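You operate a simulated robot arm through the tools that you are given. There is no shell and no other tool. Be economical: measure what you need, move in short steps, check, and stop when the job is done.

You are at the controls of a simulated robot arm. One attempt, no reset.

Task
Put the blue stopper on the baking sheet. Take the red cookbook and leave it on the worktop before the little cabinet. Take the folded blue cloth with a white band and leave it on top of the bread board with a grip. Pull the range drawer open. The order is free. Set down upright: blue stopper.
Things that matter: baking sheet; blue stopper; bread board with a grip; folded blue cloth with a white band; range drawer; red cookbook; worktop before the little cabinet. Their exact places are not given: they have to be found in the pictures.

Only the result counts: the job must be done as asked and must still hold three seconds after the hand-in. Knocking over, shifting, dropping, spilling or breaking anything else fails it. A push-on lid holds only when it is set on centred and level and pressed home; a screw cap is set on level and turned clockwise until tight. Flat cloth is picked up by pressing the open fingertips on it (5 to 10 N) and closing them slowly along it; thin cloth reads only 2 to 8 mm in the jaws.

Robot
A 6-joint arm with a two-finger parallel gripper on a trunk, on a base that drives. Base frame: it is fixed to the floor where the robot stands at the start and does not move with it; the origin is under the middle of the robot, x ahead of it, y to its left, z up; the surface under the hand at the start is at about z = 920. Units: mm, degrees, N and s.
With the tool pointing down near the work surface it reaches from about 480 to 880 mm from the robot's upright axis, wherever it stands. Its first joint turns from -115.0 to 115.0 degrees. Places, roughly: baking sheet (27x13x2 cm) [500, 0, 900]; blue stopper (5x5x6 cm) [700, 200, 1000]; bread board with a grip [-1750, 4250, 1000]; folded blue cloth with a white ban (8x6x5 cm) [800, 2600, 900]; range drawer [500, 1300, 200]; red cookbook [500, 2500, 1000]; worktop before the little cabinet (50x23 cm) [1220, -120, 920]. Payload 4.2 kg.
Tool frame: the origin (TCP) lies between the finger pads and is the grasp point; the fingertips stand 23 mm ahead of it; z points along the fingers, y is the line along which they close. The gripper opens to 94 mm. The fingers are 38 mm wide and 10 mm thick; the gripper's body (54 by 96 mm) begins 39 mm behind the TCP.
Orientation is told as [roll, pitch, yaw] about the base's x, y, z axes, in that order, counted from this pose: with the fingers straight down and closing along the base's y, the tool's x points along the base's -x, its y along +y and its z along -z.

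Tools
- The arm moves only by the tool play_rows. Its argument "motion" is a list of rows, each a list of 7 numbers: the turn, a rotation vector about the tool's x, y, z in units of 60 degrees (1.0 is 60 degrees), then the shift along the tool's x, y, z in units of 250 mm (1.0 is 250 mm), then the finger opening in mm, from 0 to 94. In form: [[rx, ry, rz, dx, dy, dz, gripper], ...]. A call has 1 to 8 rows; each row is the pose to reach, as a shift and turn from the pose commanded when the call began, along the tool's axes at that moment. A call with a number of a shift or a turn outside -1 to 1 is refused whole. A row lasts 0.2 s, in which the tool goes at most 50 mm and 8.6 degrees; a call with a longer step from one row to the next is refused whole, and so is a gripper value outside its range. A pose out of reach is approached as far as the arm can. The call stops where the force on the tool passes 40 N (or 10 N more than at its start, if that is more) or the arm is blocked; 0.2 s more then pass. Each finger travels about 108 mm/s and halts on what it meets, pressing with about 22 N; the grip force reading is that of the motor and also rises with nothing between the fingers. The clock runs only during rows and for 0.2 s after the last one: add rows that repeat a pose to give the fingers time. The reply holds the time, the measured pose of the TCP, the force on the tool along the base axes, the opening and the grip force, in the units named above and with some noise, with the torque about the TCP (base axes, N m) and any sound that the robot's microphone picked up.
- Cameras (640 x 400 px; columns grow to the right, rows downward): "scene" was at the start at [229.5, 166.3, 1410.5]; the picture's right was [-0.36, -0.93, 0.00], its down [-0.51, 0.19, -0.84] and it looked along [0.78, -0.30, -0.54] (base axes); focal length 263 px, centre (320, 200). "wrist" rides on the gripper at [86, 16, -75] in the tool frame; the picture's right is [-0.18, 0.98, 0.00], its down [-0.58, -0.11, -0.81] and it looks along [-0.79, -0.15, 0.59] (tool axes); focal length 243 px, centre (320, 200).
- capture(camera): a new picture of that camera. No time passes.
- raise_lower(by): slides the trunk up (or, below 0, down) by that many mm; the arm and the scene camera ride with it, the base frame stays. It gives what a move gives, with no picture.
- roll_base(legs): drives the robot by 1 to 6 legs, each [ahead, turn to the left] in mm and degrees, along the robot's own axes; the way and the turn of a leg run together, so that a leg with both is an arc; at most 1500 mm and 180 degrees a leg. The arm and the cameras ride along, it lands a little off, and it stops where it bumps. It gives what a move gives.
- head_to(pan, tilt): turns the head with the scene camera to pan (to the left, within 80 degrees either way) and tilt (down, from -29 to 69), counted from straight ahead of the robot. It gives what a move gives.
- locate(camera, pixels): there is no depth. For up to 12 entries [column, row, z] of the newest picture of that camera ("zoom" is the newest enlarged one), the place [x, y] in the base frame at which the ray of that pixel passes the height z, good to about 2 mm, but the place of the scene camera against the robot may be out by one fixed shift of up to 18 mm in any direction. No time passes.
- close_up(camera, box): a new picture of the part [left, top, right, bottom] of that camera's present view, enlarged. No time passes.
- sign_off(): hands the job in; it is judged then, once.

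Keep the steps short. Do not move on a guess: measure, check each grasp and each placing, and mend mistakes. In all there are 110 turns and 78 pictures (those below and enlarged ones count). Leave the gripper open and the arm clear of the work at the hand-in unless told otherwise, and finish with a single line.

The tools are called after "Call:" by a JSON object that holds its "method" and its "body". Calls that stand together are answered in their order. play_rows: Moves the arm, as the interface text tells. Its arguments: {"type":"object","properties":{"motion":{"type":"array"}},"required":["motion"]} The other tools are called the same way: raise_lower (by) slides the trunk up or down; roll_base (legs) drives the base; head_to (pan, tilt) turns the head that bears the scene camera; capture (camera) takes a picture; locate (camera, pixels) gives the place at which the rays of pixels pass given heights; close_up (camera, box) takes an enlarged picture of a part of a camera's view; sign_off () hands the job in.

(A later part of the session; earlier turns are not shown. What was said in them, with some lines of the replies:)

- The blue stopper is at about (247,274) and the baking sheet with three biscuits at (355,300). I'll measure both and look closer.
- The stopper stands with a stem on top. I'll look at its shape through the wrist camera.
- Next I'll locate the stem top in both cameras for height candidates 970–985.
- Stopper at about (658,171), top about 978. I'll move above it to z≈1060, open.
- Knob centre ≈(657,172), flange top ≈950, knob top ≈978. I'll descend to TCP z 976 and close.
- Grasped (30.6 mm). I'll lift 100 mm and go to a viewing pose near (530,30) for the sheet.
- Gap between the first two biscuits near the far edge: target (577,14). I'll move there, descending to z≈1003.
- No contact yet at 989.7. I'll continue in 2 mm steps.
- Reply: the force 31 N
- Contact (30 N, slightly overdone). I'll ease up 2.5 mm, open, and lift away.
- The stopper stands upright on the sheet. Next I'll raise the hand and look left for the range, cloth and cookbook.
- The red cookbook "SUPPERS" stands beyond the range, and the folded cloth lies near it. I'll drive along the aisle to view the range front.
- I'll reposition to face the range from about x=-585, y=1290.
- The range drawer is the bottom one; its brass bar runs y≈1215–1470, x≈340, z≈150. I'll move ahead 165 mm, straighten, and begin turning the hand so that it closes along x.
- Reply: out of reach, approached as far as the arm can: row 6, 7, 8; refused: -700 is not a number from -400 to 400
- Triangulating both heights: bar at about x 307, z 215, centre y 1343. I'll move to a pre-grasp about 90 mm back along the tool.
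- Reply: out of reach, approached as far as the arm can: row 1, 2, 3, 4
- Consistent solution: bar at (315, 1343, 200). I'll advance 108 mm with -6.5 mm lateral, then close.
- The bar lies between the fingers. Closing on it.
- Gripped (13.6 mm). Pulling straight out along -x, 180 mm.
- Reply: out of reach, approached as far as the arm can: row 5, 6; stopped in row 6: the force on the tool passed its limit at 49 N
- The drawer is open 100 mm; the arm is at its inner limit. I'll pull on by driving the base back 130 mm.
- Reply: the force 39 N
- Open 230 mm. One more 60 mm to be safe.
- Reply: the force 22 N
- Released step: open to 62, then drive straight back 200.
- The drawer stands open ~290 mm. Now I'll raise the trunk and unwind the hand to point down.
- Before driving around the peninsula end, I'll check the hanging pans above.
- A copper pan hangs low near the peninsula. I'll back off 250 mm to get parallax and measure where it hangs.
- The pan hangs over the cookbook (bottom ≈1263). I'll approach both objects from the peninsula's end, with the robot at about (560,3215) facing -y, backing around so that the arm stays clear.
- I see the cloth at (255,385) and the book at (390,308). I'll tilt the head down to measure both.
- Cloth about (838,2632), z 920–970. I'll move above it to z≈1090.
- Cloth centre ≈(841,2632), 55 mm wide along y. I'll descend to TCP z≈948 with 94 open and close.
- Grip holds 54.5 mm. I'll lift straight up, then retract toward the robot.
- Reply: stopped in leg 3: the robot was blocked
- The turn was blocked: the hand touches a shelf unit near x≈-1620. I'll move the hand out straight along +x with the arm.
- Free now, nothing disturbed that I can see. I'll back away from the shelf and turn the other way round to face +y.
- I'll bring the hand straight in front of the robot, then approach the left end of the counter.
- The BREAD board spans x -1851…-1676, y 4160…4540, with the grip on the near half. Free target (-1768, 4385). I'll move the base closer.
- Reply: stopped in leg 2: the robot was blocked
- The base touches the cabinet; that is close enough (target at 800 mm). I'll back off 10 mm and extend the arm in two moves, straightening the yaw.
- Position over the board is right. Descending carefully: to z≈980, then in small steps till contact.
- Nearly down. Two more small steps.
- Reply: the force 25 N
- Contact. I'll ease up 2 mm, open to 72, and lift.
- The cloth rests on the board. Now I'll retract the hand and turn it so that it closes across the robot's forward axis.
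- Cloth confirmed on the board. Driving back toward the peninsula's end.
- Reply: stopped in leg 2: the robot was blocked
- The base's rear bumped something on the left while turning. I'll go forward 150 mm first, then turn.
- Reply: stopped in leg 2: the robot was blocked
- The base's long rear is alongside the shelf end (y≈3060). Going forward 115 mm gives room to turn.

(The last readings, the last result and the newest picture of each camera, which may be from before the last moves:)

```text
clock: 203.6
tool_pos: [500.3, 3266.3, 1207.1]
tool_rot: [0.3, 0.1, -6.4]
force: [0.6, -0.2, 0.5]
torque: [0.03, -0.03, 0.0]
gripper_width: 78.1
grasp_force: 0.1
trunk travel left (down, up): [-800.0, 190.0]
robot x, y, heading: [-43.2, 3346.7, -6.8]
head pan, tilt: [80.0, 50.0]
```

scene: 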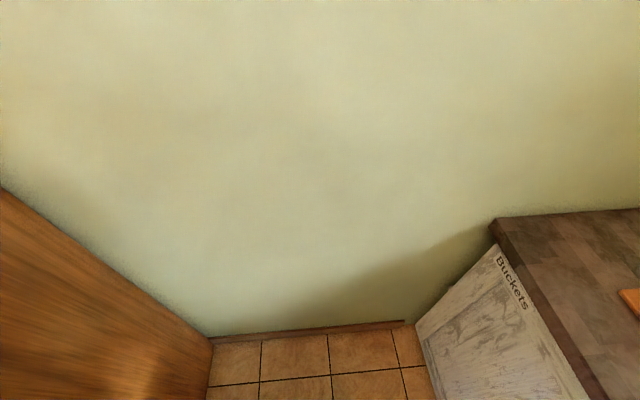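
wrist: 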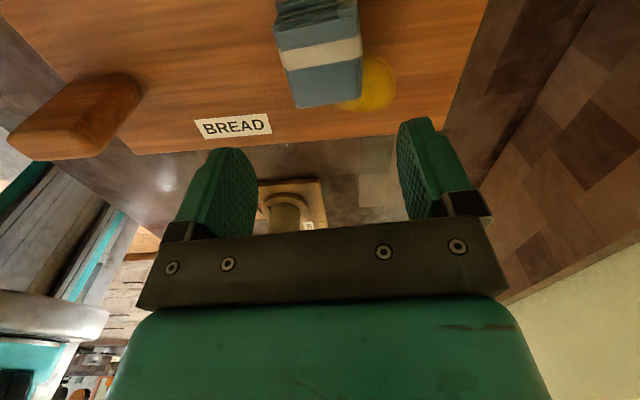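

Call:
{"method": "roll_base", "body": {"legs": [[592, 0], [0, -83]]}}

Call:
{"method": "head_to", "body": {"pan": 0, "tilt": 25}}

Call:
{"method": "capture", "body": {"camera": "scene"}}

Call:
{"method": "capture", "body": {"camera": "wrist"}}

```text
clock: 210.5
tool_pos: [545.3, 2719.0, 1206.6]
tool_rot: [0.2, 0.1, -88.9]
force: [-0.3, -0.3, 0.3]
torque: [0.0, 0.02, 0.0]
gripper_width: 78.2
grasp_force: 0.1
trunk travel left (down, up): [-800.0, 190.0]
robot x, y, heading: [555.9, 3269.4, -89.5]
head pan, tilt: [80.0, 50.0]
```

```text
clock: 212.0
tool_pos: [544.6, 2718.7, 1205.5]
tool_rot: [0.2, 0.2, -89.0]
force: [-0.7, 0.4, 0.0]
torque: [-0.03, -0.02, 0.0]
gripper_width: 77.8
grasp_force: 0.2
trunk travel left (down, up): [-800.0, 190.0]
robot x, y, heading: [552.4, 3272.5, -89.5]
head pan, tilt: [0.0, 25.0]
```

```text
18 pictures are left
```

scene: 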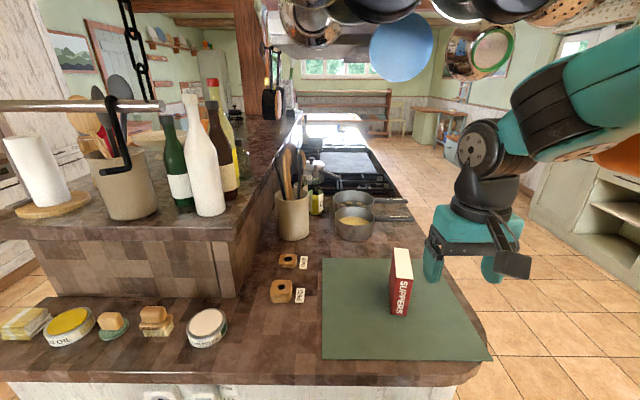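

```text
17 pictures are left
```

wrist: 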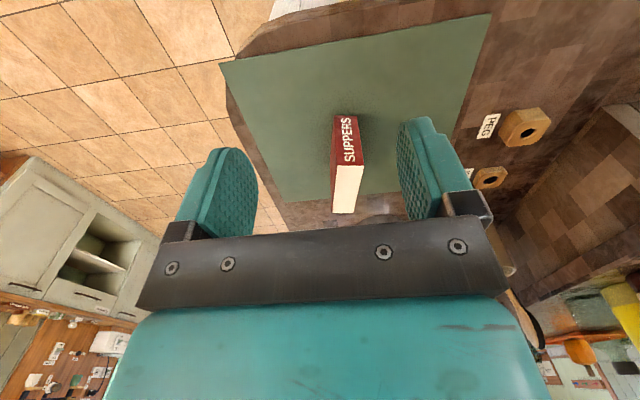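

No pan hangs above the book itself from this side. I'll measure its top in the wrist picture.

Call:
{"method": "close_up", "body": {"camera": "wrist", "box": [290, 105, 418, 225]}}

```text
3.33 times, centred on (354, 165) of wrist
```

zoom: 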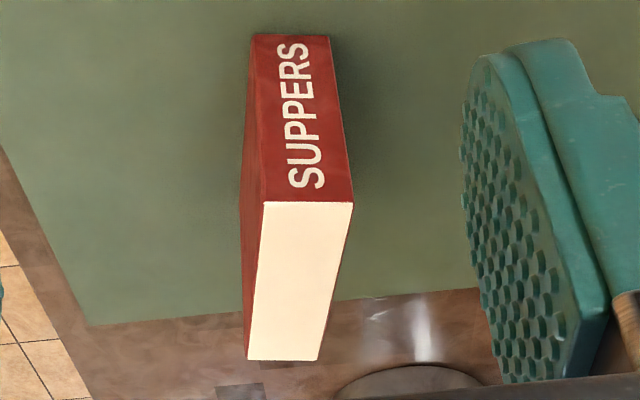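

Call:
{"method": "locate", "body": {"camera": "zoom", "pixels": [[264, 202, 1040], [353, 203, 1040], [246, 360, 1040], [318, 361, 1040], [253, 35, 922], [328, 37, 922], [264, 202, 1035], [264, 202, 1045]]}}

```text
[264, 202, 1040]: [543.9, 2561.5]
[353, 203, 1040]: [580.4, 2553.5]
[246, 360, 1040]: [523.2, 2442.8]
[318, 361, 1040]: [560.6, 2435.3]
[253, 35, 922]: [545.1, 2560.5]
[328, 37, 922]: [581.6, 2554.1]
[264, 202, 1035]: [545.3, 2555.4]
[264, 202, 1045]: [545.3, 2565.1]
```

Book: centre (552,2498), top 1040, 37.5 thick, turned about 10°. I'll move above it at z≈1090 with matching yaw.

Call:
{"method": "play_rows", "body": {"motion": [[0, 0, 0.03, -0.15, 0.002, 0.08, 90], [0, 0, 0.07, -0.3, 0.004, 0.16, 90], [0, 0, 0.1, -0.45, 0.006, 0.24, 90], [0, 0, 0.14, -0.6, 0.008, 0.32, 90], [0, 0, 0.18, -0.75, 0.01, 0.4, 90], [0, 0, 0.183, -0.88, 0.013, 0.46, 90], [0, 0, 0.183, -0.88, 0.013, 0.46, 90]]}}

Call:
{"method": "capture", "body": {"camera": "wrist"}}

```text
clock: 213.6
tool_pos: [554.1, 2497.9, 1091.6]
tool_rot: [0.3, 0.2, -100.0]
force: [-0.4, -0.5, -0.3]
torque: [-0.01, 0.01, 0.03]
gripper_width: 89.9
grasp_force: 0.1
trunk travel left (down, up): [-800.0, 190.0]
robot x, y, heading: [559.9, 3272.8, -89.4]
head pan, tilt: [0.0, 25.0]
```

```text
15 pictures are left
```

wrist: 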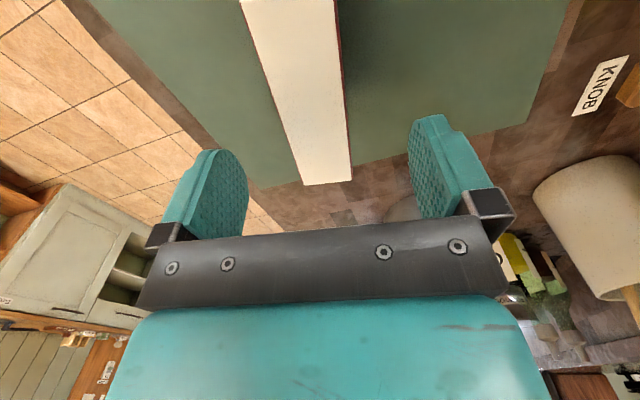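

Well aligned. I'll descend to TCP z≈1010 and close.

Call:
{"method": "play_rows", "body": {"motion": [[0, 0, 0, 0, -0.005, 0.15, 90], [0, 0, 0, 0, -0.005, 0.27, 90], [0, 0, 0, 0, -0.005, 0.325, 90], [0, 0, 0, 0, -0.005, 0.325, 65], [0, 0, 0, 0, -0.005, 0.325, 45], [0, 0, 0, 0, -0.005, 0.325, 20], [0, 0, 0, 0, -0.005, 0.325, 20], [0, 0, 0, 0, -0.005, 0.325, 20]]}}

```text
clock: 215.4
tool_pos: [554.3, 2498.4, 1009.3]
tool_rot: [0.2, 0.2, -99.8]
force: [-2.1, 0.1, 1.2]
torque: [-0.22, 0.35, -0.09]
gripper_width: 39.9
grasp_force: 22.3
trunk travel left (down, up): [-800.0, 190.0]
robot x, y, heading: [552.4, 3273.9, -89.4]
head pan, tilt: [0.0, 25.0]
```

Gripped at 39.9 mm. Lift 140 mm, then retract toward the robot.

Call:
{"method": "play_rows", "body": {"motion": [[0, 0, 0, 0, 0, -0.1, 20], [0, 0, 0, 0, 0, -0.25, 20], [0, 0, 0, 0, 0, -0.42, 20], [0, 0, 0, 0.1, 0, -0.56, 20], [0, 0, 0, 0.28, 0, -0.58, 20], [0, 0, 0, 0.46, 0, -0.58, 20], [0, 0, 0, 0.64, 0, -0.58, 20], [0, 0, 0, 0.82, 0, -0.58, 20]]}}

Call:
{"method": "capture", "body": {"camera": "wrist"}}

```text
clock: 217.2
tool_pos: [587.6, 2701.5, 1155.2]
tool_rot: [0.2, 0.2, -99.8]
force: [0.4, -0.6, -1.8]
torque: [0.03, 0.0, 0.0]
gripper_width: 39.9
grasp_force: 21.4
trunk travel left (down, up): [-800.0, 190.0]
robot x, y, heading: [556.0, 3271.6, -89.3]
head pan, tilt: [0.0, 25.0]
```

```text
14 pictures are left
```

wrist: 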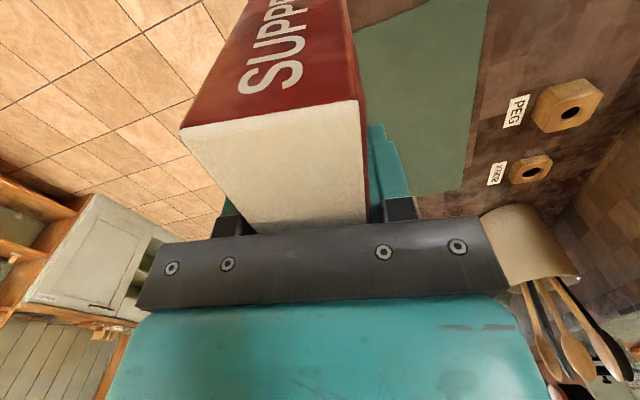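

Book secure. I'll drive to the aisle: west, then south, keeping x≈-500 clear of the open drawer.

Call:
{"method": "roll_base", "body": {"legs": [[0, -90.7], [1080, 0], [0, 90]]}}

```text
clock: 230.6
tool_pos: [-528.8, 2758.3, 1155.1]
tool_rot: [0.1, 0.3, -103.4]
force: [-0.3, 0.2, -2.5]
torque: [-0.02, -0.01, -0.02]
gripper_width: 40.0
grasp_force: 22.6
trunk travel left (down, up): [-800.0, 190.0]
robot x, y, heading: [-527.0, 3333.2, -93.0]
head pan, tilt: [0.0, 25.0]
```

Call:
{"method": "roll_base", "body": {"legs": [[0, 3], [1500, 0]]}}

Call:
{"method": "roll_base", "body": {"legs": [[1300, 0]]}}

```text
clock: 238.5
tool_pos: [-533.8, 1254.5, 1156.2]
tool_rot: [0.2, 0.3, -102.0]
force: [-0.1, -0.4, -3.2]
torque: [-0.02, 0.03, -0.01]
gripper_width: 39.9
grasp_force: 22.1
trunk travel left (down, up): [-800.0, 190.0]
robot x, y, heading: [-543.6, 1825.5, -91.4]
head pan, tilt: [0.0, 25.0]
```

```text
clock: 245.1
tool_pos: [-580.6, -65.6, 1156.6]
tool_rot: [0.3, 0.2, -102.5]
force: [0.0, -0.3, -1.8]
torque: [0.04, 0.02, 0.0]
gripper_width: 39.9
grasp_force: 22.1
trunk travel left (down, up): [-800.0, 190.0]
robot x, y, heading: [-587.9, 506.5, -92.0]
head pan, tilt: [0.0, 25.0]
```

Checking the way ahead toward the far side of the worktop.

Call:
{"method": "head_to", "body": {"pan": 40, "tilt": 20}}

Call:
{"method": "capture", "body": {"camera": "scene"}}

```text
clock: 246.2
tool_pos: [-579.7, -65.4, 1155.6]
tool_rot: [0.2, 0.2, -102.6]
force: [0.4, -0.6, -2.2]
torque: [0.0, -0.01, 0.01]
gripper_width: 39.8
grasp_force: 22.5
trunk travel left (down, up): [-800.0, 190.0]
robot x, y, heading: [-584.8, 504.8, -92.1]
head pan, tilt: [40.0, 20.0]
```

```text
13 pictures are left
```

scene: 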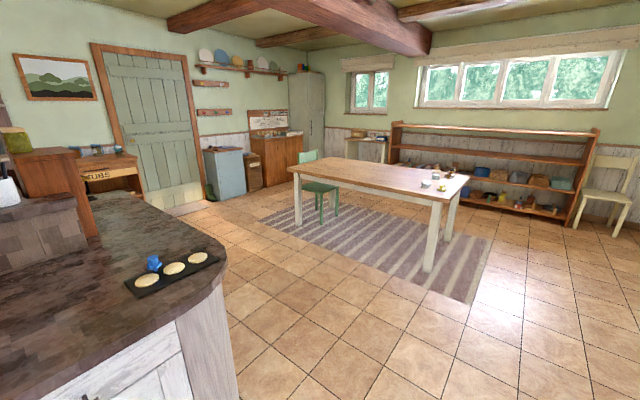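

Call:
{"method": "locate", "body": {"camera": "scene", "pixels": [[225, 260, 920], [205, 240, 920], [150, 205, 920], [125, 192, 920], [428, 271, 0], [297, 226, 0], [318, 222, 0], [290, 168, 750], [440, 203, 750], [185, 212, 0], [100, 207, 920], [235, 198, 0]]}}

Call:
{"method": "close_up", "body": {"camera": "scene", "box": [0, 130, 240, 280]}}

```text
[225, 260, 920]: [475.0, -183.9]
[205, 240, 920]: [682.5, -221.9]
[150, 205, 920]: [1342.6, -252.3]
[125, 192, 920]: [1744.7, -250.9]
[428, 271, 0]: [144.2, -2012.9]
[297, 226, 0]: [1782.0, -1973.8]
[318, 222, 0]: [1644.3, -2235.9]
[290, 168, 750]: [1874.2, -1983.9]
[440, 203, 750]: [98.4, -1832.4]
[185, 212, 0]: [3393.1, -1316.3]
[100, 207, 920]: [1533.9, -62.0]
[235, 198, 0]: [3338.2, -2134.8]
```

```text
2.67 times, centred on (120, 205) of scene
```

zoom: 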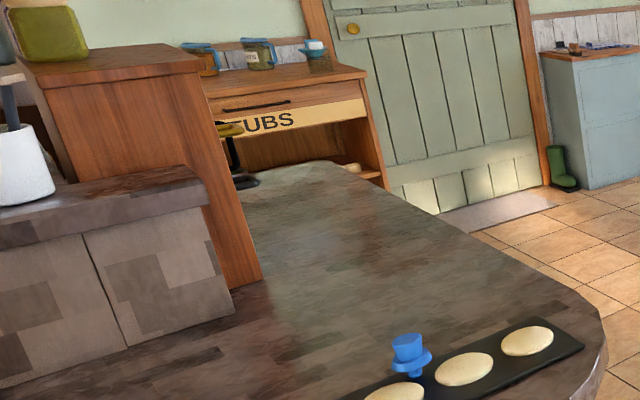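

The corridor is clear: worktop edge y≈-250, table beyond y≈-1830. Driving round to (1220,-880).

Call:
{"method": "roll_base", "body": {"legs": [[1390, 0], [0, 92]]}}

```text
clock: 257.3
tool_pos: [-58.4, -913.1, 1155.9]
tool_rot: [0.2, 0.2, -9.0]
force: [-0.5, -0.1, -3.0]
torque: [-0.01, -0.03, 0.02]
gripper_width: 40.1
grasp_force: 22.2
trunk travel left (down, up): [-800.0, 190.0]
robot x, y, heading: [-633.4, -948.5, 1.4]
head pan, tilt: [40.0, 20.0]
```

Call:
{"method": "roll_base", "body": {"legs": [[0, 1], [1200, 0]]}}

```text
clock: 263.7
tool_pos: [1123.5, -861.1, 1155.9]
tool_rot: [0.3, 0.2, -8.4]
force: [0.1, -0.4, -2.5]
torque: [0.01, 0.01, 0.02]
gripper_width: 40.0
grasp_force: 21.8
trunk travel left (down, up): [-800.0, 190.0]
robot x, y, heading: [550.5, -909.8, 2.0]
head pan, tilt: [40.0, 20.0]
```

Call:
{"method": "roll_base", "body": {"legs": [[675, 0], [0, 88]]}}

Call:
{"method": "head_to", "body": {"pan": 0, "tilt": 30}}

Call:
{"method": "capture", "body": {"camera": "scene"}}

```text
clock: 271.2
tool_pos: [1185.0, -316.4, 1155.9]
tool_rot: [0.2, 0.2, 80.8]
force: [-0.2, 0.3, -2.1]
torque: [0.0, 0.03, 0.01]
gripper_width: 40.2
grasp_force: 22.3
trunk travel left (down, up): [-800.0, 190.0]
robot x, y, heading: [1224.5, -887.6, 91.2]
head pan, tilt: [40.0, 20.0]
```

```text
clock: 272.3
tool_pos: [1184.6, -317.9, 1155.0]
tool_rot: [0.2, 0.3, 81.0]
force: [0.6, 0.2, -3.1]
torque: [0.02, 0.01, 0.01]
gripper_width: 39.8
grasp_force: 21.7
trunk travel left (down, up): [-800.0, 190.0]
robot x, y, heading: [1224.7, -887.2, 91.3]
head pan, tilt: [0.0, 30.0]
```

```text
11 pictures are left
```

scene: 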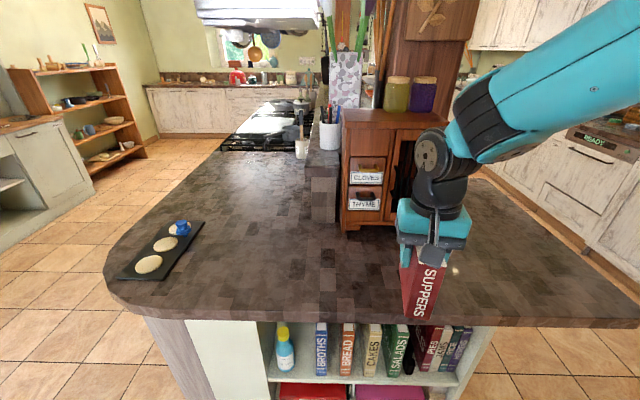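

Call:
{"method": "locate", "body": {"camera": "scene", "pixels": [[347, 230, 920], [385, 233, 920], [310, 322, 920], [540, 326, 920], [330, 222, 920], [312, 222, 920]]}}

```text
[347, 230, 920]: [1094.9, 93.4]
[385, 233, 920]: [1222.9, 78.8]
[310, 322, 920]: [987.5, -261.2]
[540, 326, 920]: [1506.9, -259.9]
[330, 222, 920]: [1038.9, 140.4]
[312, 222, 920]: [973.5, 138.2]
```

Cabinet front is at y≈85; target book centre (1220,-115). Moving over and down to z≈1020.

Call:
{"method": "play_rows", "body": {"motion": [[0, 0, 0, -0.17, -0.002, 0, 20], [0, 0, 0, -0.34, -0.004, 0, 20], [0, 0, 0, -0.51, -0.008, 0, 20], [0, 0, 0, -0.68, -0.01, 0, 20], [0, 0, 0, -0.824, -0.012, 0.1, 20], [0, 0, 0, -0.824, -0.012, 0.28, 20], [0, 0, 0, -0.824, -0.012, 0.44, 20], [0, 0, 0, -0.824, -0.012, 0.54, 20]]}}

Call:
{"method": "capture", "body": {"camera": "scene"}}

```text
clock: 274.1
tool_pos: [1217.0, -112.9, 1020.0]
tool_rot: [0.2, 0.2, 80.8]
force: [-0.3, -0.1, -2.0]
torque: [0.02, -0.01, -0.02]
gripper_width: 40.3
grasp_force: 22.3
trunk travel left (down, up): [-800.0, 190.0]
robot x, y, heading: [1229.3, -891.1, 91.2]
head pan, tilt: [0.0, 30.0]
```

```text
10 pictures are left
```

scene: 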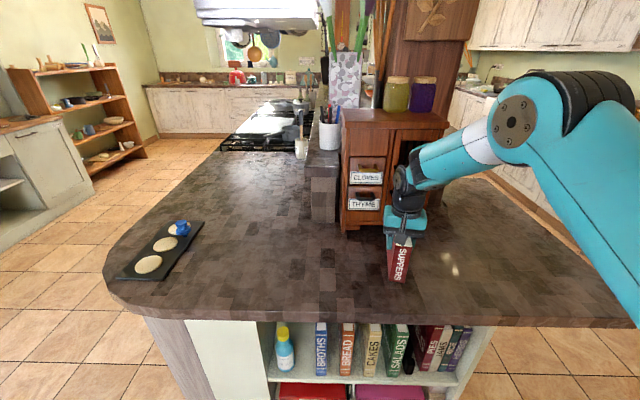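

Call:
{"method": "play_rows", "body": {"motion": [[0, 0, 0, 0, 0, 0.02, 20], [0, 0, 0, 0, 0, 0.032, 20], [0, 0, 0, 0, 0, 0.032, 20]]}}

Call:
{"method": "play_rows", "body": {"motion": [[0, 0, 0, 0, 0, 0.01, 20], [0, 0, 0, 0, 0, 0.01, 20]]}}

Call:
{"method": "play_rows", "body": {"motion": [[0, 0, 0, 0, 0, 0.008, 20], [0, 0, 0, 0, 0, 0.008, 20]]}}

```text
clock: 274.9
tool_pos: [1218.6, -112.9, 1012.9]
tool_rot: [0.3, 0.1, 80.8]
force: [-0.7, -0.5, -2.6]
torque: [0.01, 0.0, 0.0]
gripper_width: 39.9
grasp_force: 21.6
trunk travel left (down, up): [-800.0, 190.0]
robot x, y, heading: [1227.1, -888.9, 91.0]
head pan, tilt: [0.0, 30.0]
```

```text
clock: 275.5
tool_pos: [1218.7, -114.6, 1008.9]
tool_rot: [0.3, 0.2, 80.9]
force: [-0.3, -0.7, -2.7]
torque: [0.02, -0.02, -0.01]
gripper_width: 39.9
grasp_force: 21.8
trunk travel left (down, up): [-800.0, 190.0]
robot x, y, heading: [1222.4, -885.0, 91.3]
head pan, tilt: [0.0, 30.0]
```

```text
clock: 276.1
tool_pos: [1219.9, -112.9, 1006.6]
tool_rot: [0.2, 0.2, 80.7]
force: [0.2, -0.5, -2.4]
torque: [-0.05, 0.01, -0.01]
gripper_width: 39.6
grasp_force: 21.8
trunk travel left (down, up): [-800.0, 190.0]
robot x, y, heading: [1221.1, -888.0, 91.3]
head pan, tilt: [0.0, 30.0]
```

Call:
{"method": "play_rows", "body": {"motion": [[0, 0, 0, 0, 0, 0.006, 20], [0, 0, 0, 0, 0, 0.006, 20]]}}

Call:
{"method": "play_rows", "body": {"motion": [[0, 0, 0, 0, 0, 0.006, 20], [0, 0, 0, 0, 0, 0.006, 20]]}}

```text
clock: 276.7
tool_pos: [1219.7, -114.3, 1006.4]
tool_rot: [0.3, 0.2, 80.7]
force: [0.4, 0.7, -3.2]
torque: [0.03, 0.03, -0.02]
gripper_width: 39.9
grasp_force: 22.1
trunk travel left (down, up): [-800.0, 190.0]
robot x, y, heading: [1223.8, -885.3, 91.3]
head pan, tilt: [0.0, 30.0]
```

```text
clock: 277.3
tool_pos: [1219.9, -114.4, 1005.1]
tool_rot: [0.2, 0.1, 80.8]
force: [0.3, -0.5, 3.5]
torque: [0.35, -0.21, -0.07]
gripper_width: 39.9
grasp_force: 22.0
trunk travel left (down, up): [-800.0, 190.0]
robot x, y, heading: [1225.6, -886.4, 91.2]
head pan, tilt: [0.0, 30.0]
```

Contact began (+3.5 N). One more 1 mm, then release slowly and rise.

Call:
{"method": "play_rows", "body": {"motion": [[0, 0, 0, 0, 0, 0.004, 20], [0, 0, 0, 0, 0, 0.004, 38], [0, 0, 0, 0, 0, 0.004, 48], [0, 0, 0, 0, 0, 0.004, 62], [0, 0, 0, 0, 0, 0.004, 80], [0, 0, 0, 0, 0, 0.004, 88], [0, 0, 0, 0, 0, -0.14, 88], [0, 0, 0, 0, 0, -0.32, 88]]}}

Call:
{"method": "play_rows", "body": {"motion": [[0, 0, 0, 0, 0, -0.18, 88], [0, 0, 0, 0, 0, -0.36, 88], [0, 0, 0, 0.18, 0, -0.5, 88], [0, 0, 0, 0.36, 0, -0.5, 88], [0, 0, 0, 0.54, 0, -0.5, 88], [0, 0, 0, 0.72, 0, -0.5, 88], [0, 0, 0, 0.84, 0, -0.5, 88]]}}

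Call:
{"method": "capture", "body": {"camera": "scene"}}

```text
clock: 279.1
tool_pos: [1217.3, -111.4, 1085.8]
tool_rot: [0.2, 0.3, 80.8]
force: [-0.4, 0.0, -0.3]
torque: [-0.01, 0.0, 0.01]
gripper_width: 87.9
grasp_force: 0.1
trunk travel left (down, up): [-800.0, 190.0]
robot x, y, heading: [1222.6, -885.2, 91.2]
head pan, tilt: [0.0, 30.0]
```

```text
refused: row 3 steps farther than a row can; nothing moved
```

```text
9 pictures are left
```

scene: 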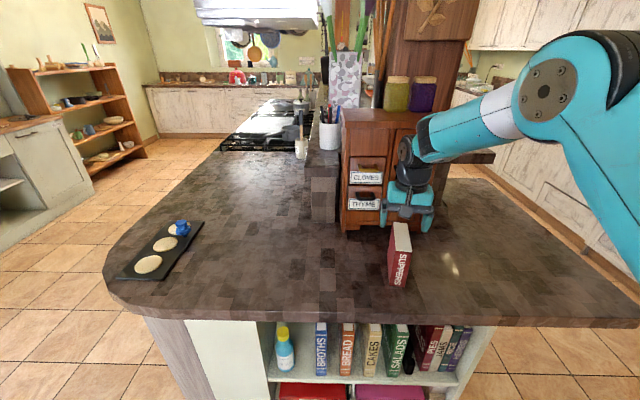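

The book stands before the cabinet. I'll raise the hand and retract it clear.

Call:
{"method": "play_rows", "body": {"motion": [[0, 0, 0, 0, 0, -0.18, 88], [0, 0, 0, 0, 0, -0.36, 88], [0, 0, 0, 0.1, 0, -0.46, 88], [0, 0, 0, 0.28, 0, -0.5, 88], [0, 0, 0, 0.46, 0, -0.5, 88], [0, 0, 0, 0.64, 0, -0.5, 88], [0, 0, 0, 0.82, 0, -0.5, 88]]}}

Call:
{"method": "close_up", "body": {"camera": "scene", "box": [100, 170, 500, 330]}}

Call:
{"method": "locate", "body": {"camera": "scene", "pixels": [[389, 287, 920], [405, 287, 920]]}}

```text
clock: 280.7
tool_pos: [1191.6, -316.9, 1213.2]
tool_rot: [0.2, 0.2, 80.8]
force: [0.9, 1.2, -0.2]
torque: [-0.04, -0.02, 0.04]
gripper_width: 88.2
grasp_force: 0.1
trunk travel left (down, up): [-800.0, 190.0]
robot x, y, heading: [1225.8, -886.1, 91.2]
head pan, tilt: [0.0, 30.0]
```

```text
1.60 times, centred on (300, 250) of scene
```

zoom: 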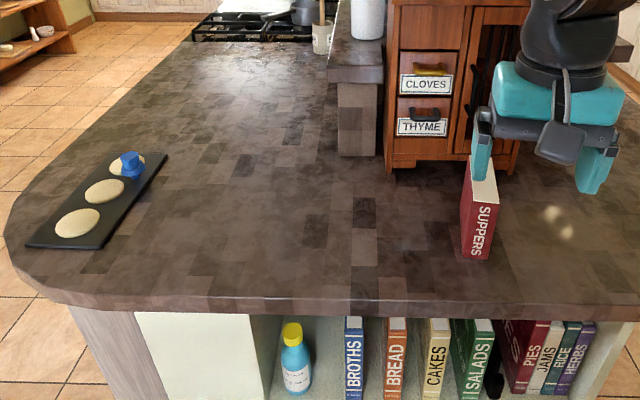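

```text
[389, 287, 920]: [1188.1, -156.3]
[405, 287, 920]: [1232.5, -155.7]
```

All placed. I'll back the base off so the arm is clear of the worktop, then hand in.

Call:
{"method": "roll_base", "body": {"legs": [[-200, 0]]}}

Call:
{"method": "sign_off", "body": {}}

```text
clock: 282.2
tool_pos: [1195.5, -513.0, 1214.2]
tool_rot: [0.2, 0.3, 80.9]
force: [-0.2, -0.4, 0.0]
torque: [-0.02, 0.01, -0.01]
gripper_width: 88.2
grasp_force: 0.2
trunk travel left (down, up): [-800.0, 190.0]
robot x, y, heading: [1229.5, -1082.4, 91.4]
head pan, tilt: [0.0, 30.0]
```

```text
The job is handed in.
```

Handed in: the stopper stands upright on the baking sheet, the cookbook stands before the little cabinet, the cloth lies on the bread board, and the range drawer was pulled out about 290 mm (not looked at again afterwards); the hand once bumped the wall shelf unit at about 13 N, and I did not check every item on that shelf.
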